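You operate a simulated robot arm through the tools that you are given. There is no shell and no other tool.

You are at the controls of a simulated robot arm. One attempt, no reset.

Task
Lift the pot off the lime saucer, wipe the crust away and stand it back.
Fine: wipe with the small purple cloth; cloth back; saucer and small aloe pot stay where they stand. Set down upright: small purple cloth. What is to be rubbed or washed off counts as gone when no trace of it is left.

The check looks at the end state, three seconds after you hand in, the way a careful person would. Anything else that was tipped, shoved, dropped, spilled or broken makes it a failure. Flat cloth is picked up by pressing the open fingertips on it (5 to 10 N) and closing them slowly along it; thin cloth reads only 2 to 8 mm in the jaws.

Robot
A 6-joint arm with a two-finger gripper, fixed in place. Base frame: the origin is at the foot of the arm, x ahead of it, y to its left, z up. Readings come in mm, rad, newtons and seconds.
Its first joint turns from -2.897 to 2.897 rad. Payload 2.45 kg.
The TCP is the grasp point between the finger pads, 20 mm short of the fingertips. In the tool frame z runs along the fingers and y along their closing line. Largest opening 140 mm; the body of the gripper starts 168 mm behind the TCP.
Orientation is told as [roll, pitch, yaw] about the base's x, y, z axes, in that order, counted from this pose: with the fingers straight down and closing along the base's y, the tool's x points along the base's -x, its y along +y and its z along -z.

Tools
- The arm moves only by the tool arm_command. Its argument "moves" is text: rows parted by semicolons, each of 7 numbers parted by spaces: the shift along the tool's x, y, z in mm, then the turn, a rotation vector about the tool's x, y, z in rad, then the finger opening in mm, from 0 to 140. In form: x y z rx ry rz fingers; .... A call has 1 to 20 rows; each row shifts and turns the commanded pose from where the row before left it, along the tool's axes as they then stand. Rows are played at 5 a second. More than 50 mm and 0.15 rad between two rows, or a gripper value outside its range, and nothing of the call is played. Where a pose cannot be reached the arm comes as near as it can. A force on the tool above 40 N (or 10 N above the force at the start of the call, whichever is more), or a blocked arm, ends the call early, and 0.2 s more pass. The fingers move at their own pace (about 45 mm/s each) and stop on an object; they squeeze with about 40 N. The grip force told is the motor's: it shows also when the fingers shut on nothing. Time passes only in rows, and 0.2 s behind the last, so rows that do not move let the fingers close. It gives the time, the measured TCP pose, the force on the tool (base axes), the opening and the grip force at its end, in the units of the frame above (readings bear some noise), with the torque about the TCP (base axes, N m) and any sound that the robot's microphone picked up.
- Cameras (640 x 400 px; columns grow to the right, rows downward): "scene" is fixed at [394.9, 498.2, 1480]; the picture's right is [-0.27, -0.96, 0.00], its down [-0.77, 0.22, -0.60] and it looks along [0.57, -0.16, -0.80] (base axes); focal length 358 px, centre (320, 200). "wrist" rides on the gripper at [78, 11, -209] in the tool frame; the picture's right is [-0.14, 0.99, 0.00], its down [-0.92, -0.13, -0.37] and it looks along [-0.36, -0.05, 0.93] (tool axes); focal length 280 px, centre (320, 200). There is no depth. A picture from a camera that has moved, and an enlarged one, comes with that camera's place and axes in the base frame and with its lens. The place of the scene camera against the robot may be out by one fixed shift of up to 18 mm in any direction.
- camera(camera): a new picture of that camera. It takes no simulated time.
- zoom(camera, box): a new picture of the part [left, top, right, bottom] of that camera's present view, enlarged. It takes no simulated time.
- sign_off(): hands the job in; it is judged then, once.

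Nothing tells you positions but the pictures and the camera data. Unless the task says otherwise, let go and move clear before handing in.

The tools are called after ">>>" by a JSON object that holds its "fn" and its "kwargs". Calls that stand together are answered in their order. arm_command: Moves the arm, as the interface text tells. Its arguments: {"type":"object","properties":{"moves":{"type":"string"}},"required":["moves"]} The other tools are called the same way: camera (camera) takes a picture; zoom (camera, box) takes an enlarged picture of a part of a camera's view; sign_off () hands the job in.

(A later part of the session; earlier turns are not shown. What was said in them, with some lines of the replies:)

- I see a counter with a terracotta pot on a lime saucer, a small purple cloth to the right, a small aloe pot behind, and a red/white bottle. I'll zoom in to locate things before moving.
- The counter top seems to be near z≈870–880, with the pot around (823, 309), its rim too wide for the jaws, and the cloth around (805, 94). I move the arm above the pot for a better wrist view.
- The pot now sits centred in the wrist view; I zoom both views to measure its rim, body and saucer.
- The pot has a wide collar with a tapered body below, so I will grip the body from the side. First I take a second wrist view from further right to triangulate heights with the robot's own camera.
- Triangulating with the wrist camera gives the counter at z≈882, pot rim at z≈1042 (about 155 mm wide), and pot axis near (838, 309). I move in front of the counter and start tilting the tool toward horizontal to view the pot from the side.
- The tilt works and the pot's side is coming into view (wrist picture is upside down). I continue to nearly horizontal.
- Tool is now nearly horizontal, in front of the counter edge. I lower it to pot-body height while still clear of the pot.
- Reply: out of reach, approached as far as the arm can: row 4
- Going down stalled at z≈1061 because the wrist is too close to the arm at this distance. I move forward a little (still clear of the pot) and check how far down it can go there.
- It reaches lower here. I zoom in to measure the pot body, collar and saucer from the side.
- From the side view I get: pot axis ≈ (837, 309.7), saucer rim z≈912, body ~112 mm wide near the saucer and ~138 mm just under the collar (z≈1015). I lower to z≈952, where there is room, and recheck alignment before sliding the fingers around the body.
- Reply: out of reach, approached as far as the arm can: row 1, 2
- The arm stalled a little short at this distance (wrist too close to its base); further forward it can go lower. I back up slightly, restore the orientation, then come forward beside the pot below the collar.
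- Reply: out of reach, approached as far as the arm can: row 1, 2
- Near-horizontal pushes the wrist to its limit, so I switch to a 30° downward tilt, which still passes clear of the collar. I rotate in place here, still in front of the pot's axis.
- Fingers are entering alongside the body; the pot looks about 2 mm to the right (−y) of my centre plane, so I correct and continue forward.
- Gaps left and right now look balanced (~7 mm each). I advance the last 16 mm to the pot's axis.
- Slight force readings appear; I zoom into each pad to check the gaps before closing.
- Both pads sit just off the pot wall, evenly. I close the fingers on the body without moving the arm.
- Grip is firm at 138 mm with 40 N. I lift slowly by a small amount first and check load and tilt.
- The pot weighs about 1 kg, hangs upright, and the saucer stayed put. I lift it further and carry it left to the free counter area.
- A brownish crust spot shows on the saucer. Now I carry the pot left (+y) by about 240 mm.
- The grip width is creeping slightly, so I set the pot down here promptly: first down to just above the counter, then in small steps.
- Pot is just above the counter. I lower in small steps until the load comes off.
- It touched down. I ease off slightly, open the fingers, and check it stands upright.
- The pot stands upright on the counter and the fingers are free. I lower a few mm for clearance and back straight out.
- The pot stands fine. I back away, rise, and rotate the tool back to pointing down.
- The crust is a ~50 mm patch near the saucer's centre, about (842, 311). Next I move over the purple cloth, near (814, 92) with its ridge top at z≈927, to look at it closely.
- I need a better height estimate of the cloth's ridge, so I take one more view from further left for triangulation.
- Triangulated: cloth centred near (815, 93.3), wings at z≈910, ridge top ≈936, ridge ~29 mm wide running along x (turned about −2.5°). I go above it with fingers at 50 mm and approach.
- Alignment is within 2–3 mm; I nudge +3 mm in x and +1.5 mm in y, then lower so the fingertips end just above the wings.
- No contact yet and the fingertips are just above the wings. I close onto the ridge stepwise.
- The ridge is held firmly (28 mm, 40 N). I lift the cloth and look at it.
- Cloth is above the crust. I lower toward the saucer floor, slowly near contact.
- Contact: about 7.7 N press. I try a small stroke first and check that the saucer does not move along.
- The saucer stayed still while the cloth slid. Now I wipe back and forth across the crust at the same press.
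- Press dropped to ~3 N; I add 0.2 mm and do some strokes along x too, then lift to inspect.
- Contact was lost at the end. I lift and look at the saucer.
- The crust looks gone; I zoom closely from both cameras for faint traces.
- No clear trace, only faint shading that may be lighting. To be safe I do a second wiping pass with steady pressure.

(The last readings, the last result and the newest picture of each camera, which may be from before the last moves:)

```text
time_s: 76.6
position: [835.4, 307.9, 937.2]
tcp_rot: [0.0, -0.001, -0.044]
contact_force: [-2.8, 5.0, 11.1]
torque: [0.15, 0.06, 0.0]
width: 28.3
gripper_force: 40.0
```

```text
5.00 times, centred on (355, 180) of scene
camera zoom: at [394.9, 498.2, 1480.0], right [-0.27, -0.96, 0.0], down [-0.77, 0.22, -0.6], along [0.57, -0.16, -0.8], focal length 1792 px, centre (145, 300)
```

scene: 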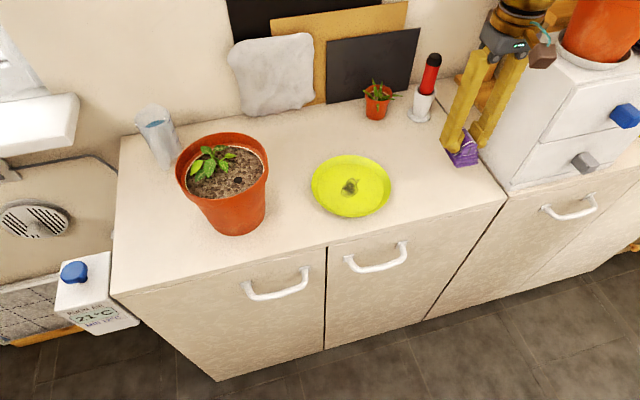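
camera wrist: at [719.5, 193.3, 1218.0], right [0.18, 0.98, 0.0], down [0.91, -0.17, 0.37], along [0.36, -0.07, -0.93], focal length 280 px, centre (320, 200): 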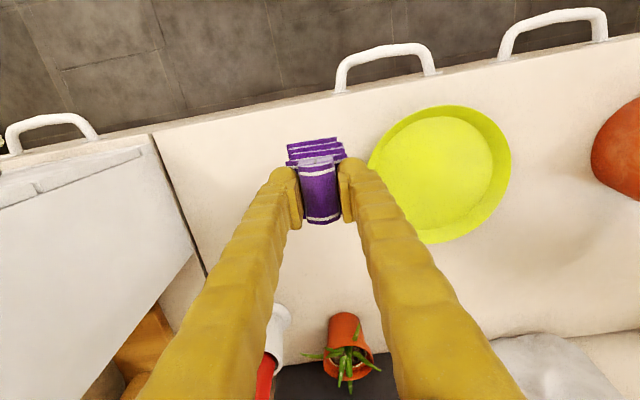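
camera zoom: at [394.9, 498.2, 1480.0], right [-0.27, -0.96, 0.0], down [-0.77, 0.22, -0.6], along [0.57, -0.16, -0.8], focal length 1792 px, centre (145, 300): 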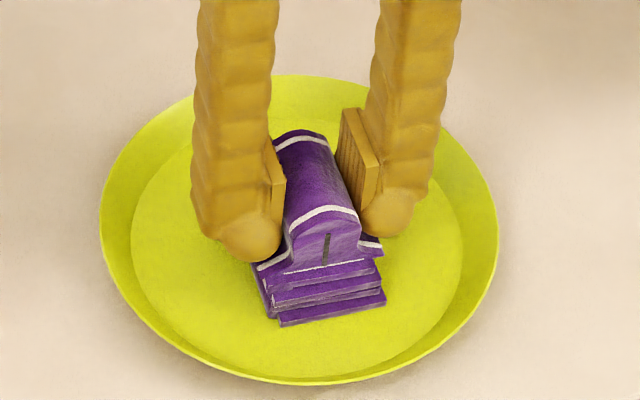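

Good steady pressure this time and the saucer is where it was. I lift and inspect again.

>>> {"fn": "arm_command", "kwargs": {"moves": "0 0 -10 0 0 0 20; 0 0 -25 0 0 0 20; 0 0 -35 0 0 0 20; 10 -30 0 0 0 0 20; 10 -40 0 0 0 0 20; 0 -40 0 0 0 0 20; 0 -20 0 0 0 0 20; 0 0 0 0 0 0 20"}}

>>> {"fn": "zoom", "kwargs": {"camera": "scene", "box": [310, 140, 400, 220]}}

>>> {"fn": "zoom", "kwargs": {"camera": "scene", "box": [330, 165, 375, 205]}}

>>> {"fn": "zoom", "kwargs": {"camera": "wrist", "box": [370, 110, 510, 230]}}

```text
time_s: 78.4
position: [810.0, 177.1, 1007.0]
tcp_rot: [-0.001, 0.0, -0.044]
contact_force: [0.3, 0.7, -0.3]
torque: [0.0, -0.01, -0.01]
width: 28.3
gripper_force: 39.9
```

```text
5.00 times, centred on (355, 180) of scene
camera zoom: at [394.9, 498.2, 1480.0], right [-0.27, -0.96, 0.0], down [-0.77, 0.22, -0.6], along [0.57, -0.16, -0.8], focal length 1792 px, centre (145, 300)
```

zoom: 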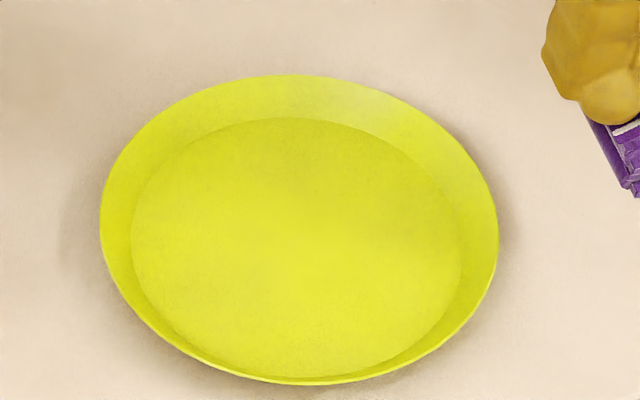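

```text
10.00 times, centred on (352, 185) of scene
camera zoom: at [394.9, 498.2, 1480.0], right [-0.27, -0.96, 0.0], down [-0.77, 0.22, -0.6], along [0.57, -0.16, -0.8], focal length 3584 px, centre (-5, 350)
```

zoom: 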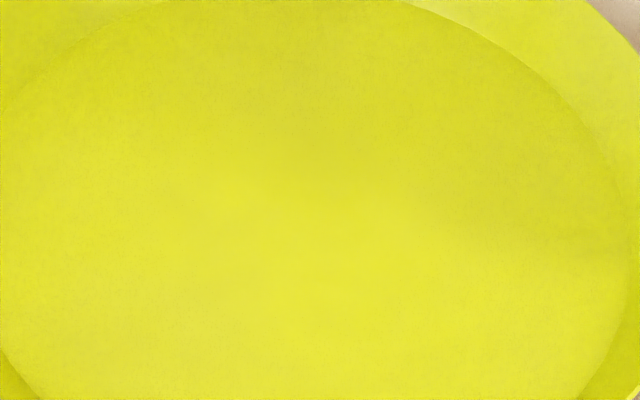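

```text
3.33 times, centred on (440, 170) of wrist
camera zoom: at [732.8, 191.8, 1216.7], right [0.18, 0.98, 0.0], down [0.91, -0.17, 0.37], along [0.36, -0.07, -0.93], focal length 935 px, centre (-80, 300)
```

zoom: 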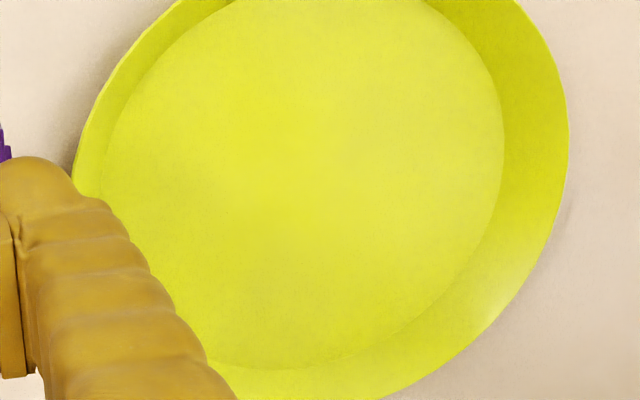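

The saucer is clean and hasn't shifted. Now I bring the cloth back over its original spot.

>>> {"fn": "arm_command", "kwargs": {"moves": "-2 -21.1 0 0 0 0 20; -2.1 -21.1 0 0 0 0 20; -2.1 -21.1 0 0 0 0 20; -2 -21.1 0 0 0 0 20; 0 0 0 0 0 0 20; 0 0 25 0 0 0 20; 0 0 25 0 0 0 20; 0 0 10 0 0 0 20; 0 0 0 0 0 0 20"}}

>>> {"fn": "zoom", "kwargs": {"camera": "scene", "box": [410, 130, 500, 210]}}

```text
time_s: 80.4
position: [814.0, 94.3, 946.8]
tcp_rot: [0.002, -0.001, -0.044]
contact_force: [0.1, 0.0, -0.6]
torque: [-0.05, 0.0, -0.02]
width: 28.5
gripper_force: 40.6
```

```text
5.00 times, centred on (455, 170) of scene
camera zoom: at [394.9, 498.2, 1480.0], right [-0.27, -0.96, 0.0], down [-0.77, 0.22, -0.6], along [0.57, -0.16, -0.8], focal length 1792 px, centre (-355, 350)
```

zoom: 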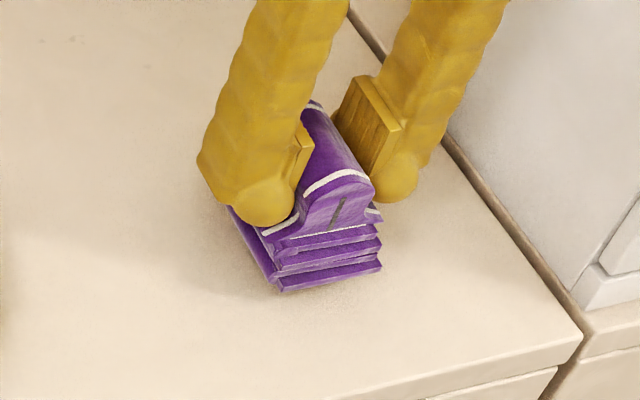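

>>> {"fn": "arm_command", "kwargs": {"moves": "0 -1.5 4 0 0 0 20; 0 0 4 0 0 0 20; 0 0 1.5 0 0 0 20; 0 0 0 0 0 0 20"}}

>>> {"fn": "zoom", "kwargs": {"camera": "scene", "box": [410, 130, 500, 210]}}

```text
time_s: 81.4
position: [812.9, 92.6, 937.8]
tcp_rot: [0.0, 0.001, -0.044]
contact_force: [0.9, -1.0, -1.5]
torque: [-0.02, 0.0, -0.03]
width: 28.3
gripper_force: 39.9
```

```text
5.00 times, centred on (455, 170) of scene
camera zoom: at [394.9, 498.2, 1480.0], right [-0.27, -0.96, 0.0], down [-0.77, 0.22, -0.6], along [0.57, -0.16, -0.8], focal length 1792 px, centre (-355, 350)
```

zoom: 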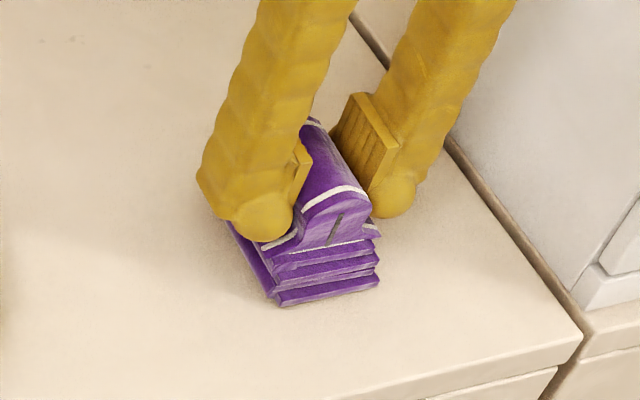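

Nearly identical to the original spot; I nudge +1.2 mm in x and lower to contact.

>>> {"fn": "arm_command", "kwargs": {"moves": "-1.2 0 1 0 0 0 20; 0 0 1 0 0 0 20; 0 0 0 0 0 0 20"}}

>>> {"fn": "arm_command", "kwargs": {"moves": "0 0 0.7 0 0 0 20; 0 0 0 0 0 0 20"}}

```text
time_s: 82.2
position: [815.3, 91.8, 934.0]
tcp_rot: [0.0, 0.001, -0.044]
contact_force: [-0.3, 0.0, -0.6]
torque: [-0.02, -0.01, 0.0]
width: 28.3
gripper_force: 40.2
```

```text
time_s: 82.8
position: [814.1, 92.2, 934.3]
tcp_rot: [-0.001, 0.001, -0.043]
contact_force: [0.6, -0.8, -1.1]
torque: [0.02, -0.02, 0.0]
width: 28.4
gripper_force: 40.5
```

>>> {"fn": "arm_command", "kwargs": {"moves": "0 0 0.7 0 0 0 20; 0 0 0 0 0 0 20"}}

>>> {"fn": "arm_command", "kwargs": {"moves": "0 0 0.6 0 0 0 20; 0 0 0 0 0 0 20"}}

```text
time_s: 83.4
position: [814.8, 92.7, 935.0]
tcp_rot: [0.0, 0.0, -0.043]
contact_force: [-0.1, 0.5, -0.3]
torque: [0.02, 0.02, -0.02]
width: 28.5
gripper_force: 39.8
```

```text
time_s: 84.0
position: [814.5, 93.2, 933.4]
tcp_rot: [0.001, -0.002, -0.042]
contact_force: [-2.8, -0.4, 4.5]
torque: [-0.06, 0.04, 0.0]
width: 28.4
gripper_force: 39.9
```

The cloth touches the counter. I open the fingers and rise straight up.

>>> {"fn": "arm_command", "kwargs": {"moves": "0 0 0 0 0 0 32; 0 0 0 0 0 0 38; 0 0 0 0 0 0 46; 0 0 0 0 0 0 50; 0 0 -5 0 0 0 50; 0 0 -15 0 0 0 50; 0 0 -30 0 0 0 50; 0 0 -30 0 0 0 50; 0 0 0 0 0 0 50"}}

>>> {"fn": "zoom", "kwargs": {"camera": "scene", "box": [410, 130, 500, 210]}}

>>> {"fn": "camera", "kwargs": {"camera": "scene"}}

```text
time_s: 86.0
position: [815.0, 93.0, 1015.0]
tcp_rot: [-0.001, 0.0, -0.044]
contact_force: [0.1, -0.4, 0.6]
torque: [0.02, -0.01, 0.02]
width: 49.8
gripper_force: 0.0
```

```text
5.00 times, centred on (455, 170) of scene
camera zoom: at [394.9, 498.2, 1480.0], right [-0.27, -0.96, 0.0], down [-0.77, 0.22, -0.6], along [0.57, -0.16, -0.8], focal length 1792 px, centre (-355, 350)
```

zoom: 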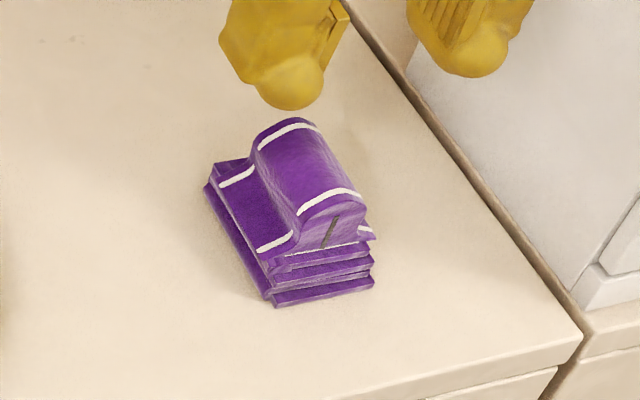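

```text
taken
```

scene: 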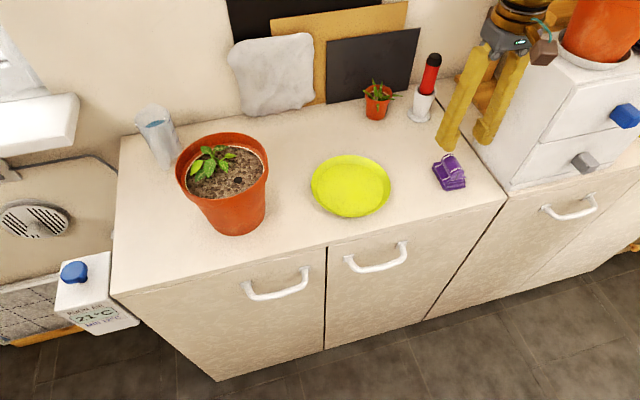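

The cloth is back in its exact place. Next I raise, straighten the yaw, and go back in front of the pot with the 30° tilt.

>>> {"fn": "arm_command", "kwargs": {"moves": "0 0 -46 0 0 0 60; 0 0 -46 0 0 0 80; 0 0 -46 0 0 0 100; 0 0 -46 0 0 -0.044 140; 11.8 45.45 0 0 0 0 140; 11.8 45.45 0 0 0 0 140; 11.8 45.45 0 0 0 0 140; 11.8 45.45 0 0 0 0 140; 11.8 45.45 0 0 0 0 140; 11.8 45.45 0 0 0 0 140; 11.8 45.45 0 0 0 0 140; 11.8 45.45 0 0 0 0 140; 11.8 45.45 0 0 0 0 140; 11.8 45.45 0 0 0 0 140; 0 0 0 0 0 0 140"}}

>>> {"fn": "arm_command", "kwargs": {"moves": "0 0 0 0 -0.15 0 140; 0 0 0 0 -0.15 0 140; 0 0 0 0 -0.15 0 140; 0 0 0 0 -0.15 0 140; 0 0 0 0 -0.15 0 140; 0 0 0 0 -0.15 0 140; 0 0 0 0 -0.147 0 140; 0 0 0 0 0 0 140"}}

>>> {"fn": "camera", "kwargs": {"camera": "scene"}}

```text
time_s: 89.2
position: [698.0, 549.0, 1198.5]
tcp_rot: [0.0, 0.001, -0.001]
contact_force: [0.4, 0.1, -0.8]
torque: [0.01, -0.01, 0.0]
width: 140.1
gripper_force: 0.1
```

```text
time_s: 91.0
position: [697.8, 549.1, 1197.7]
tcp_rot: [0.002, -1.047, 0.0]
contact_force: [0.1, 0.4, -0.9]
torque: [-0.02, 0.02, -0.05]
width: 140.0
gripper_force: 0.2
```

```text
taken
```

scene: 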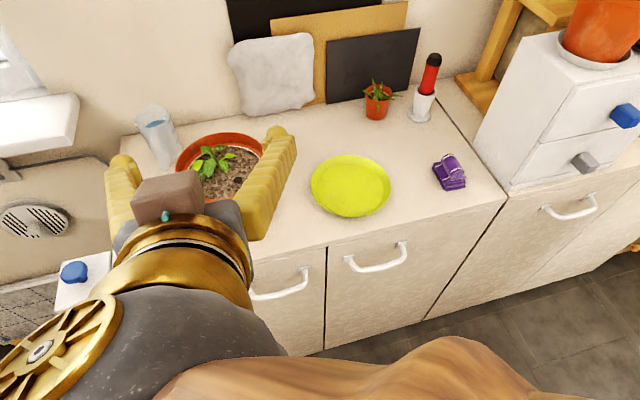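

>>> {"fn": "arm_command", "kwargs": {"moves": "34.64 0 20 0 0 0 140; 34.64 0 20 0 0 0 140; 34.64 0 20 0 0 0 140; 34.64 0 20 0 0 0 140; 34.64 0 20 0 0 0 140; 34.64 0 20 0 0 0 140; 0 -0.7 0 0 0 0 140; -20 0 34.64 0 0 0 140; 0 0 0 0 0 0 140"}}

>>> {"fn": "camera", "kwargs": {"camera": "wrist"}}

```text
time_s: 93.0
position: [736.0, 546.8, 957.3]
tcp_rot: [0.001, -1.048, -0.002]
contact_force: [-0.2, -0.5, 0.3]
torque: [0.02, 0.02, -0.05]
width: 139.9
gripper_force: 0.0
```

```text
taken
camera wrist: at [517.0, 558.2, 994.7], right [0.07, 0.99, 0.12], down [0.14, -0.13, 0.98], along [0.99, -0.05, -0.15], focal length 280 px, centre (320, 200)
```

wrist: 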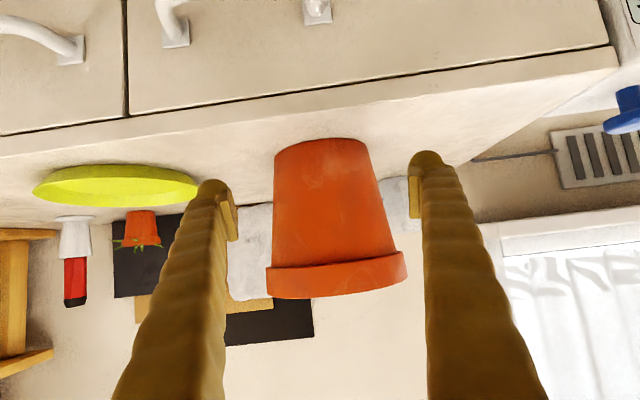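

The pot is exactly where I left it. I advance around it, keeping a little low for clearance, and check gaps before the end.

>>> {"fn": "arm_command", "kwargs": {"moves": "-10.25 0 17.75 0 0 0 140; -10.25 0 17.75 0 0 0 140; -10.25 0 17.75 0 0 0 140; -10.25 0 17.75 0 0 0 140; 0 0 0 0 0 0 140"}}

>>> {"fn": "zoom", "kwargs": {"camera": "wrist", "box": [190, 80, 450, 300]}}

```text
time_s: 94.2
position: [819.6, 548.0, 956.4]
tcp_rot: [0.003, -1.048, -0.002]
contact_force: [0.5, -0.5, -0.6]
torque: [0.0, 0.03, -0.03]
width: 139.7
gripper_force: 0.1
```

```text
1.82 times, centred on (320, 190) of wrist
camera zoom: at [600.4, 557.7, 994.3], right [0.07, 0.99, 0.12], down [0.14, -0.13, 0.98], along [0.99, -0.05, -0.15], focal length 510 px, centre (320, 218)
```

zoom: 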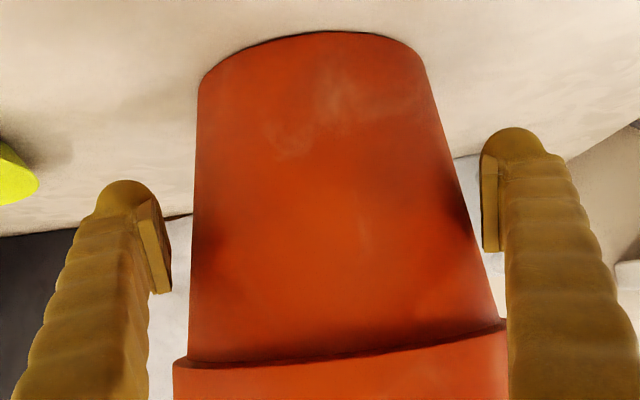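

>>> {"fn": "arm_command", "kwargs": {"moves": "-4.25 0.5 7.36 0 0 0 140; -4.25 0 7.36 0 0 0 140; 0 0 0 0 0 0 140; -3.9 0 -2.25 0 0 0 140; 0 0 0 0 0 0 140"}}

>>> {"fn": "zoom", "kwargs": {"camera": "wrist", "box": [190, 80, 450, 300]}}

```text
time_s: 95.4
position: [835.6, 547.5, 963.0]
tcp_rot: [0.003, -1.046, 0.001]
contact_force: [-0.1, 1.0, -0.4]
torque: [-0.07, 0.0, -0.02]
width: 139.9
gripper_force: 0.1
```

```text
1.82 times, centred on (320, 190) of wrist
camera zoom: at [615.8, 558.3, 1000.1], right [0.07, 0.99, 0.12], down [0.14, -0.13, 0.98], along [0.99, -0.05, -0.15], focal length 510 px, centre (320, 218)
```

zoom: 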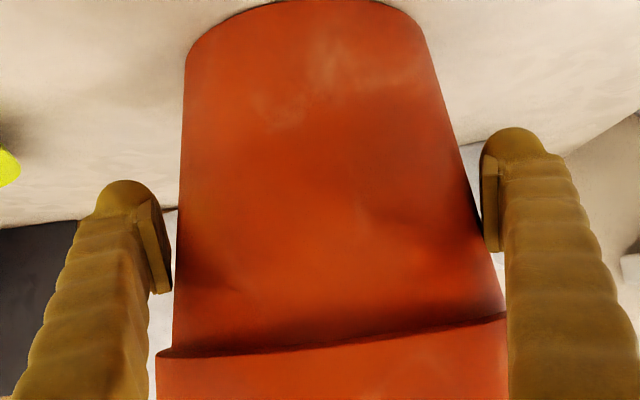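

>>> {"fn": "arm_command", "kwargs": {"moves": "0 0.5 0 0 0 0 140; 0 0 0 0 0 0 130; 0 0 0 0 0 0 115; 0 0 0 0 0 0 100; 0 0 0 0 0 0 100"}}

>>> {"fn": "zoom", "kwargs": {"camera": "scene", "box": [160, 110, 300, 250]}}

```text
time_s: 96.6
position: [836.1, 547.2, 961.5]
tcp_rot: [0.001, -1.048, 0.0]
contact_force: [-2.7, 5.4, 5.3]
torque: [0.04, -0.14, 0.1]
width: 135.2
gripper_force: 39.8
```

```text
2.86 times, centred on (230, 180) of scene
camera zoom: at [394.9, 498.2, 1480.0], right [-0.27, -0.96, 0.0], down [-0.77, 0.22, -0.6], along [0.57, -0.16, -0.8], focal length 1024 px, centre (577, 257)
```

zoom: 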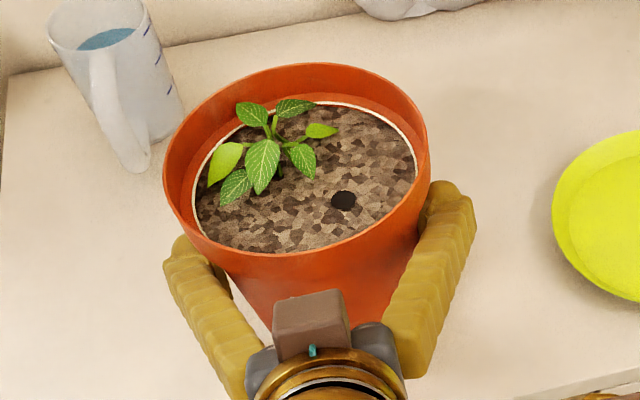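

Firm grip (135 mm, 40 N). I lift a little and check.

>>> {"fn": "arm_command", "kwargs": {"moves": "-2.6 0 -1.5 0 0 0 100; -4.33 0 -2.5 0 0 0 100; -4.33 0 -2.5 0 0 0 100; -4.33 0 -2.5 0 0 0 100; 0 0 0 0 0 0 100"}}

>>> {"fn": "camera", "kwargs": {"camera": "wrist"}}

>>> {"fn": "zoom", "kwargs": {"camera": "scene", "box": [160, 110, 300, 250]}}

```text
time_s: 97.8
position: [835.3, 548.5, 979.7]
tcp_rot: [0.002, -1.048, 0.0]
contact_force: [-0.2, 0.1, -10.0]
torque: [-0.02, 0.04, -0.01]
width: 135.1
gripper_force: 40.1
```

```text
taken
camera wrist: at [615.9, 559.7, 1017.4], right [0.07, 0.99, 0.12], down [0.14, -0.13, 0.98], along [0.99, -0.05, -0.15], focal length 280 px, centre (320, 200)
```

wrist: 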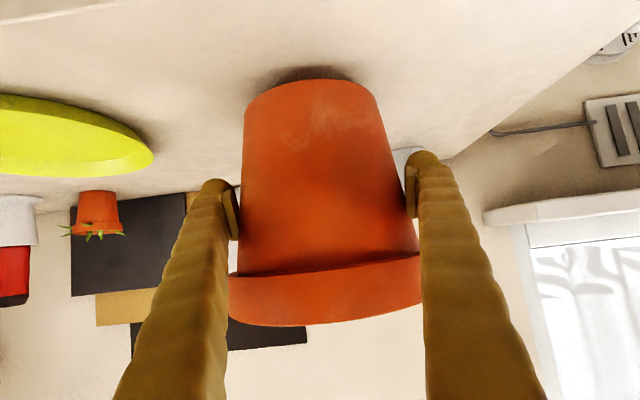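

```text
2.86 times, centred on (230, 180) of scene
camera zoom: at [394.9, 498.2, 1480.0], right [-0.27, -0.96, 0.0], down [-0.77, 0.22, -0.6], along [0.57, -0.16, -0.8], focal length 1024 px, centre (577, 257)
```

zoom: 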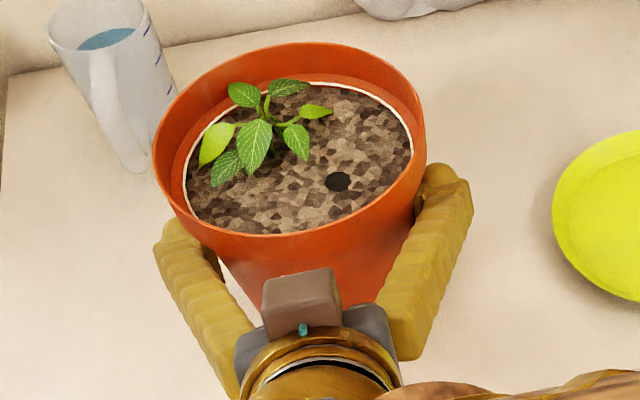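

Held upright. I lift it 60 mm more and carry it back right by 240 mm over the saucer.

>>> {"fn": "arm_command", "kwargs": {"moves": "-6 0 -3.46 0 0 0 100; -8.66 0 -5 0 0 0 100; -8.66 0 -5 0 0 0 100; -8.66 0 -5 0 0 0 100; -8.66 0 -5 0 0 0 100; -8.66 0 -5 0 0 0 100; -3.5 0 -2 0 0 0 100; 0 0 0 0 0 0 100"}}

>>> {"fn": "arm_command", "kwargs": {"moves": "0 -8 0 0 0 0 100; 0 -16 0 0 0 0 100; 0 -22 0 0 0 0 100; 0 -24 0 0 0 0 100; 0 -24 0 0 0 0 100; 0 -24 0 0 0 0 100; 0 -24 0 0 0 0 100; 0 -24 0 0 0 0 100; 0 -24 0 0 0 0 100; 0 -22 0 0 0 0 100; 0 -16 0 0 0 0 100; 0 -11 0 0 0 0 100; 0 0 0 0 0 0 100; 0 0 0 0 0 0 100"}}

>>> {"fn": "camera", "kwargs": {"camera": "wrist"}}

>>> {"fn": "camera", "kwargs": {"camera": "scene"}}

```text
time_s: 99.6
position: [836.6, 549.9, 1041.1]
tcp_rot: [0.001, -1.047, -0.001]
contact_force: [0.7, 0.2, -10.2]
torque: [-0.02, 0.04, 0.01]
width: 135.0
gripper_force: 39.8
```

```text
time_s: 102.6
position: [836.1, 310.5, 1040.8]
tcp_rot: [0.002, -1.048, -0.001]
contact_force: [-0.2, 0.2, -10.2]
torque: [-0.01, 0.1, 0.0]
width: 134.7
gripper_force: 39.9
```

```text
taken
camera wrist: at [615.9, 320.3, 1078.5], right [0.07, 0.99, 0.12], down [0.14, -0.13, 0.98], along [0.99, -0.05, -0.15], focal length 280 px, centre (320, 200)
```

wrist: 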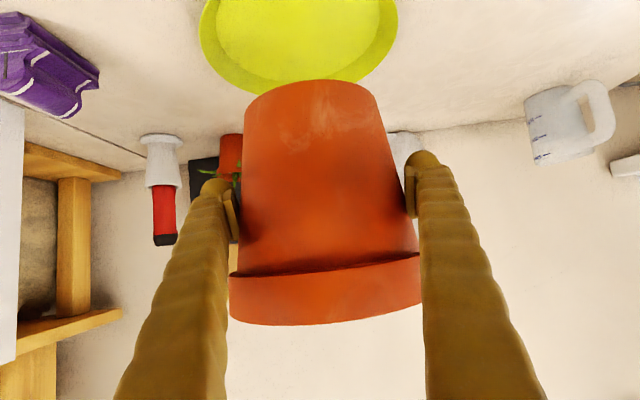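

```text
taken
```

scene: 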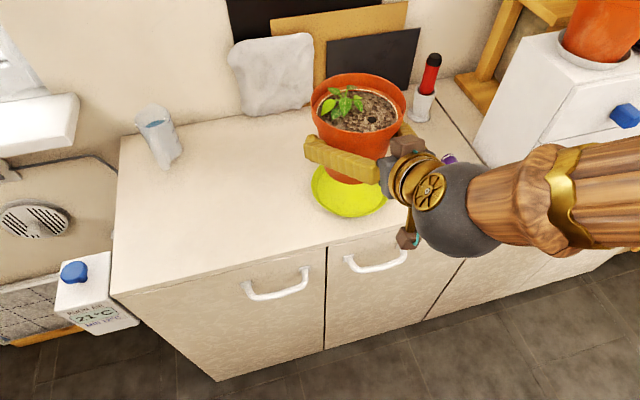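

>>> {"fn": "arm_command", "kwargs": {"moves": "5 -1.5 2.9 0 0 0 100; 8.66 0 5 0 0 0 100; 8.66 0 5 0 0 0 100; 8.66 0 5 0 0 0 100; 8.66 0 5 0 0 0 100; 6 0 3.46 0 0 0 100; 3 0 1.73 0 0 0 100; 0 0 0 0 0 0 100"}}

>>> {"fn": "zoom", "kwargs": {"camera": "wrist", "box": [180, 20, 440, 200]}}

>>> {"fn": "zoom", "kwargs": {"camera": "scene", "box": [290, 90, 450, 230]}}

```text
time_s: 104.4
position: [836.7, 307.2, 985.0]
tcp_rot: [0.003, -1.048, -0.001]
contact_force: [0.1, 0.3, -9.2]
torque: [-0.03, 0.11, 0.0]
width: 134.3
gripper_force: 39.9
```

```text
2.22 times, centred on (310, 110) of wrist
camera zoom: at [616.3, 318.7, 1022.1], right [0.07, 0.99, 0.12], down [0.14, -0.13, 0.98], along [0.99, -0.05, -0.15], focal length 623 px, centre (342, 400)
```

zoom: 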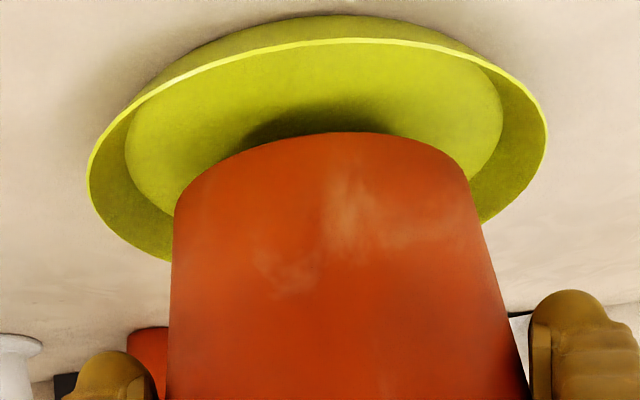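

```text
2.86 times, centred on (370, 160) of scene
camera zoom: at [394.9, 498.2, 1480.0], right [-0.27, -0.96, 0.0], down [-0.77, 0.22, -0.6], along [0.57, -0.16, -0.8], focal length 1024 px, centre (177, 314)
```

zoom: 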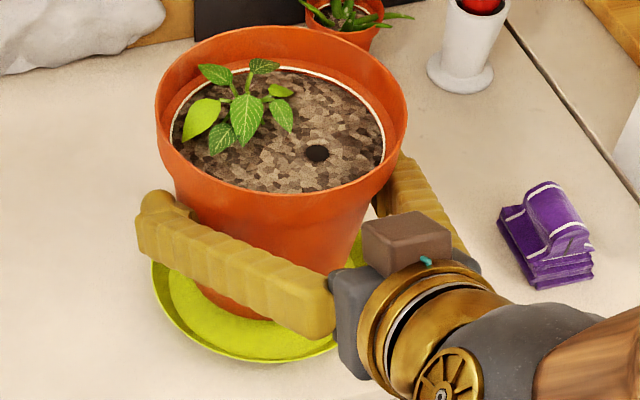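

Pot is centred over the saucer to within about 1 mm. I lower it the rest of the way, slowly near contact.

>>> {"fn": "arm_command", "kwargs": {"moves": "4.73 -0.3 1.8 0 0 0 100; 4.33 0 2.5 0 0 0 100; 2.6 0 1.5 0 0 0 100; 1.73 0 1 0 0 0 100; 0 0 0 0 0 0 100"}}

>>> {"fn": "arm_command", "kwargs": {"moves": "1.3 0 0.75 0 0 0 100; 0 0 0 0 0 0 100"}}

>>> {"fn": "zoom", "kwargs": {"camera": "wrist", "box": [180, 20, 440, 200]}}

```text
time_s: 105.6
position: [835.5, 306.3, 969.7]
tcp_rot: [0.004, -1.047, -0.001]
contact_force: [-0.7, -0.9, -9.2]
torque: [0.01, 0.07, -0.01]
width: 134.3
gripper_force: 40.3
```

```text
time_s: 106.2
position: [835.0, 307.0, 968.7]
tcp_rot: [0.002, -1.048, 0.002]
contact_force: [-0.4, -0.2, -10.5]
torque: [0.01, 0.1, 0.02]
width: 134.0
gripper_force: 40.2
```

```text
2.22 times, centred on (310, 110) of wrist
camera zoom: at [615.2, 317.8, 1005.7], right [0.07, 0.99, 0.12], down [0.14, -0.13, 0.98], along [0.99, -0.05, -0.15], focal length 623 px, centre (342, 400)
```

zoom: 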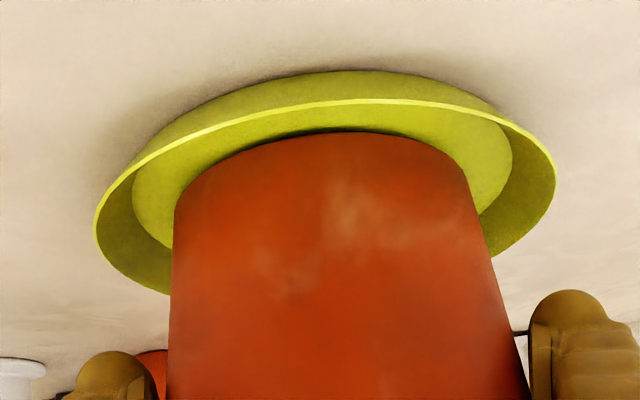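

Well centred. Continuing down in 1 mm steps.

>>> {"fn": "arm_command", "kwargs": {"moves": "0.87 0 0.5 0 0 0 100; 0 0 0 0 0 0 100"}}

>>> {"fn": "arm_command", "kwargs": {"moves": "0.87 0 0.5 0 0 0 100; 0 0 0 0 0 0 100"}}

>>> {"fn": "arm_command", "kwargs": {"moves": "0.7 0 0.4 0 0 0 100; 0 0 0 0 0 0 100"}}

```text
time_s: 106.8
position: [834.5, 306.3, 966.5]
tcp_rot: [0.003, -1.048, 0.0]
contact_force: [-0.1, -0.3, -8.1]
torque: [0.01, 0.04, 0.0]
width: 134.2
gripper_force: 39.5
```

```text
time_s: 107.4
position: [835.4, 307.3, 967.4]
tcp_rot: [0.001, -1.047, -0.002]
contact_force: [0.5, -2.1, -1.8]
torque: [-0.17, -0.36, -0.09]
width: 134.1
gripper_force: 40.1
```

```text
time_s: 108.0
position: [834.2, 306.8, 965.3]
tcp_rot: [0.002, -1.048, -0.002]
contact_force: [-1.9, -2.3, 9.3]
torque: [-0.33, -0.64, -0.11]
width: 134.0
gripper_force: 40.0
```

The pot is resting on the saucer. I ease off slightly and open the fingers.

>>> {"fn": "arm_command", "kwargs": {"moves": "-0.5 0 -0.3 0 0 0 100; 0 0 0 0 0 0 140; 0 0 0 0 0 0 140; 0 0 0 0 0 0 140"}}

>>> {"fn": "zoom", "kwargs": {"camera": "wrist", "box": [190, 80, 450, 300]}}

>>> {"fn": "zoom", "kwargs": {"camera": "scene", "box": [290, 90, 450, 230]}}

```text
time_s: 109.0
position: [834.9, 308.6, 965.6]
tcp_rot: [0.002, -1.048, -0.001]
contact_force: [0.0, -0.9, 0.9]
torque: [0.05, 0.0, 0.03]
width: 140.0
gripper_force: 0.0
```

```text
1.82 times, centred on (320, 190) of wrist
camera zoom: at [615.2, 318.3, 1003.6], right [0.07, 0.99, 0.12], down [0.14, -0.13, 0.98], along [0.99, -0.05, -0.15], focal length 510 px, centre (320, 218)
```

zoom: 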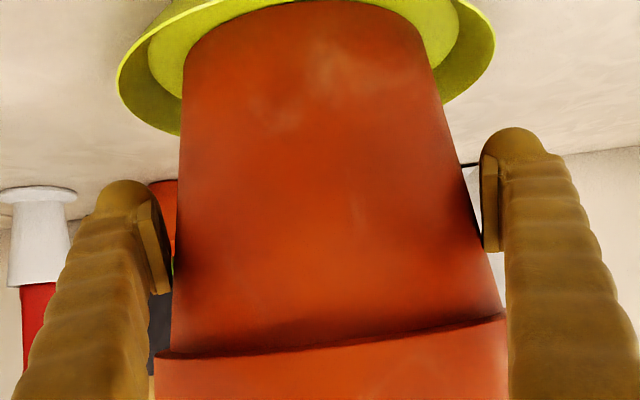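

```text
2.86 times, centred on (370, 160) of scene
camera zoom: at [394.9, 498.2, 1480.0], right [-0.27, -0.96, 0.0], down [-0.77, 0.22, -0.6], along [0.57, -0.16, -0.8], focal length 1024 px, centre (177, 314)
```

zoom: 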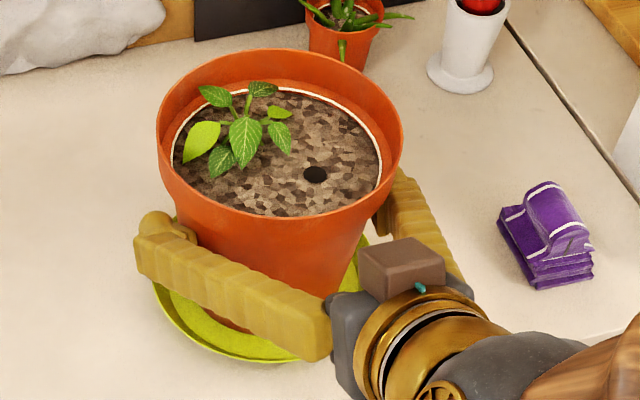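

The pot stands upright on the saucer, within ~2 mm of its original place. I lower a few mm for clearance and back straight out.

>>> {"fn": "arm_command", "kwargs": {"moves": "2.6 0 1.5 0 0 0 140; 2.6 0 1.5 0 0 0 140; 5 0 -8.66 0 0 0 140; 5 0 -8.66 0 0 0 140; 10 0 -17.3 0 0 0 140; 10 0 -17.3 0 0 0 140; 0 0 0 0 0 0 140"}}

>>> {"fn": "camera", "kwargs": {"camera": "wrist"}}

```text
time_s: 110.6
position: [776.3, 307.5, 959.5]
tcp_rot: [0.002, -1.047, -0.001]
contact_force: [-0.4, 0.0, -0.4]
torque: [0.01, 0.01, -0.02]
width: 140.1
gripper_force: 0.0
```

```text
taken
camera wrist: at [555.3, 318.1, 997.6], right [0.07, 0.99, 0.12], down [0.14, -0.13, 0.98], along [0.99, -0.05, -0.15], focal length 280 px, centre (320, 200)
```

wrist: 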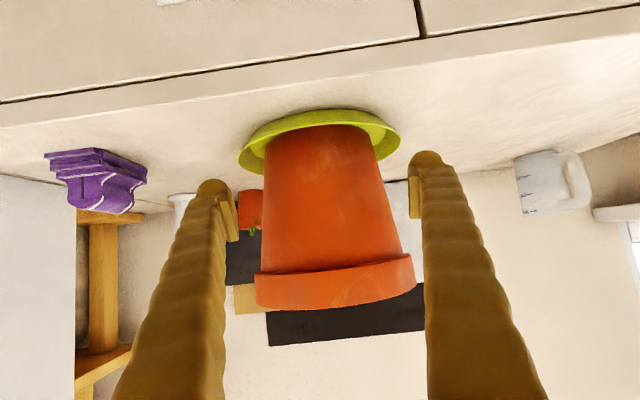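

>>> {"fn": "arm_command", "kwargs": {"moves": "10 0 -17.3 0 0 0 140; 10 0 -17.3 0 0 0 140; 5 0 -8.66 0 0 0 140; 0 0 0 0 0 0 140; -20 0 -11.5 0 0 0 140; -34.6 0 -20 0 0 0 140; -34.6 0 -20 0 0 0 140; -34.6 0 -20 0 0 0 140; -34.6 0 -20 0 0 0 140; -34.6 0 -20 0 0 0 140; -34.6 0 -20 0 0 0 140; 0 0 0 0 0 0 140"}}

>>> {"fn": "camera", "kwargs": {"camera": "scene"}}

```text
time_s: 113.2
position: [725.4, 306.5, 1223.4]
tcp_rot: [0.002, -1.047, 0.0]
contact_force: [-0.8, 0.7, 0.6]
torque: [0.03, 0.0, -0.04]
width: 140.3
gripper_force: 0.1
```

```text
taken
```

scene: 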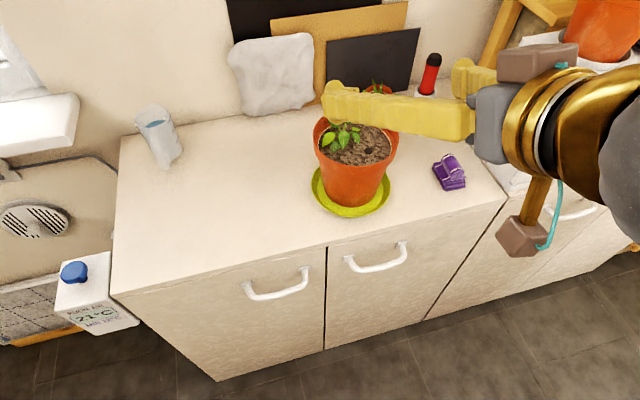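

Everything is in place. I return the tool to pointing down and move clear to the left for a final look.

>>> {"fn": "arm_command", "kwargs": {"moves": "0 0 0 0 0.15 0 140; 0 0 0 0 0.15 0 140; 0 0 0 0 0.15 0 140; 0 0 0 0 0.15 0 140; 0 0 0 0 0.15 0 140; 0 0 0 0 0.15 0 140; 0 0 0 0 0.147 0 140; 20 40 0 0 0 0 140; 20 40 0 0 0 0 140; 20 40 0 0 0 0 140; 20 40 0 0 0 0 140; 20 40 0 0 0 0 140; 20 40 0 0 0 0 140; 0 0 0 0 0 0 140"}}

>>> {"fn": "camera", "kwargs": {"camera": "scene"}}

>>> {"fn": "zoom", "kwargs": {"camera": "scene", "box": [280, 60, 500, 230]}}

```text
time_s: 116.2
position: [602.0, 548.2, 1222.8]
tcp_rot: [0.0, 0.0, 0.001]
contact_force: [-0.4, 0.3, -0.4]
torque: [-0.02, 0.0, 0.0]
width: 140.1
gripper_force: 0.1
```

```text
taken
```

scene: 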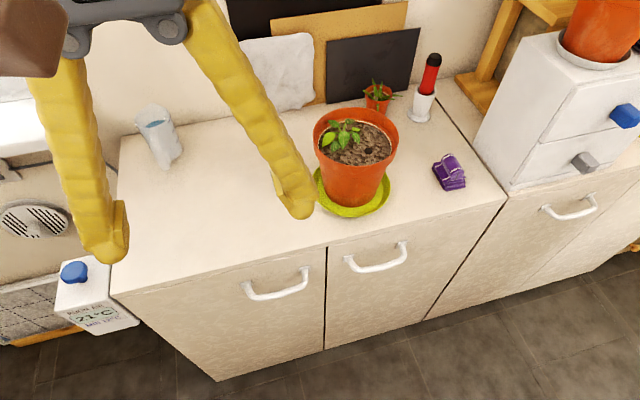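

```text
2.35 times, centred on (390, 145) of scene
camera zoom: at [394.9, 498.2, 1480.0], right [-0.27, -0.96, 0.0], down [-0.77, 0.22, -0.6], along [0.57, -0.16, -0.8], focal length 843 px, centre (155, 329)
```

zoom: 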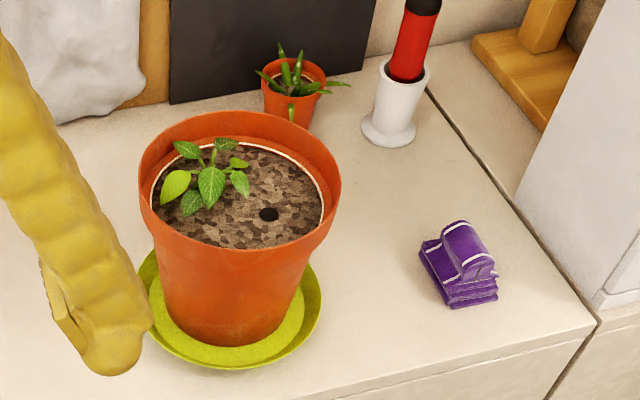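

The final picture matches the first one. The pot is upright on the clean saucer, the cloth is back where it was and upright, and the saucer, aloe and bottle are unmoved. The arm is clear, so I hand in.

>>> {"fn": "sign_off", "kwargs": {}}

```text
The job is handed in.
```

The job is handed in. The crust is wiped off the lime saucer and the pot is standing back on it, upright.

- **Crust:** after two wiping passes I could see no trace of it in close-ups from either camera. A very faint unevenness in the saucer's colour looked like lighting.
- **Pot:** it is back on the saucer within about 2 mm of where it first stood. While I wiped, it stood on the free counter to the left.
- **Cloth:** the small purple cloth is back in its original spot, upright.
- **Everything else:** the saucer may have shifted by up to about 1 mm during wiping. The aloe pot and the red-and-white bottle look unmoved, and I saw nothing tipped or spilled.

The gripper is open and the arm is clear of the counter.
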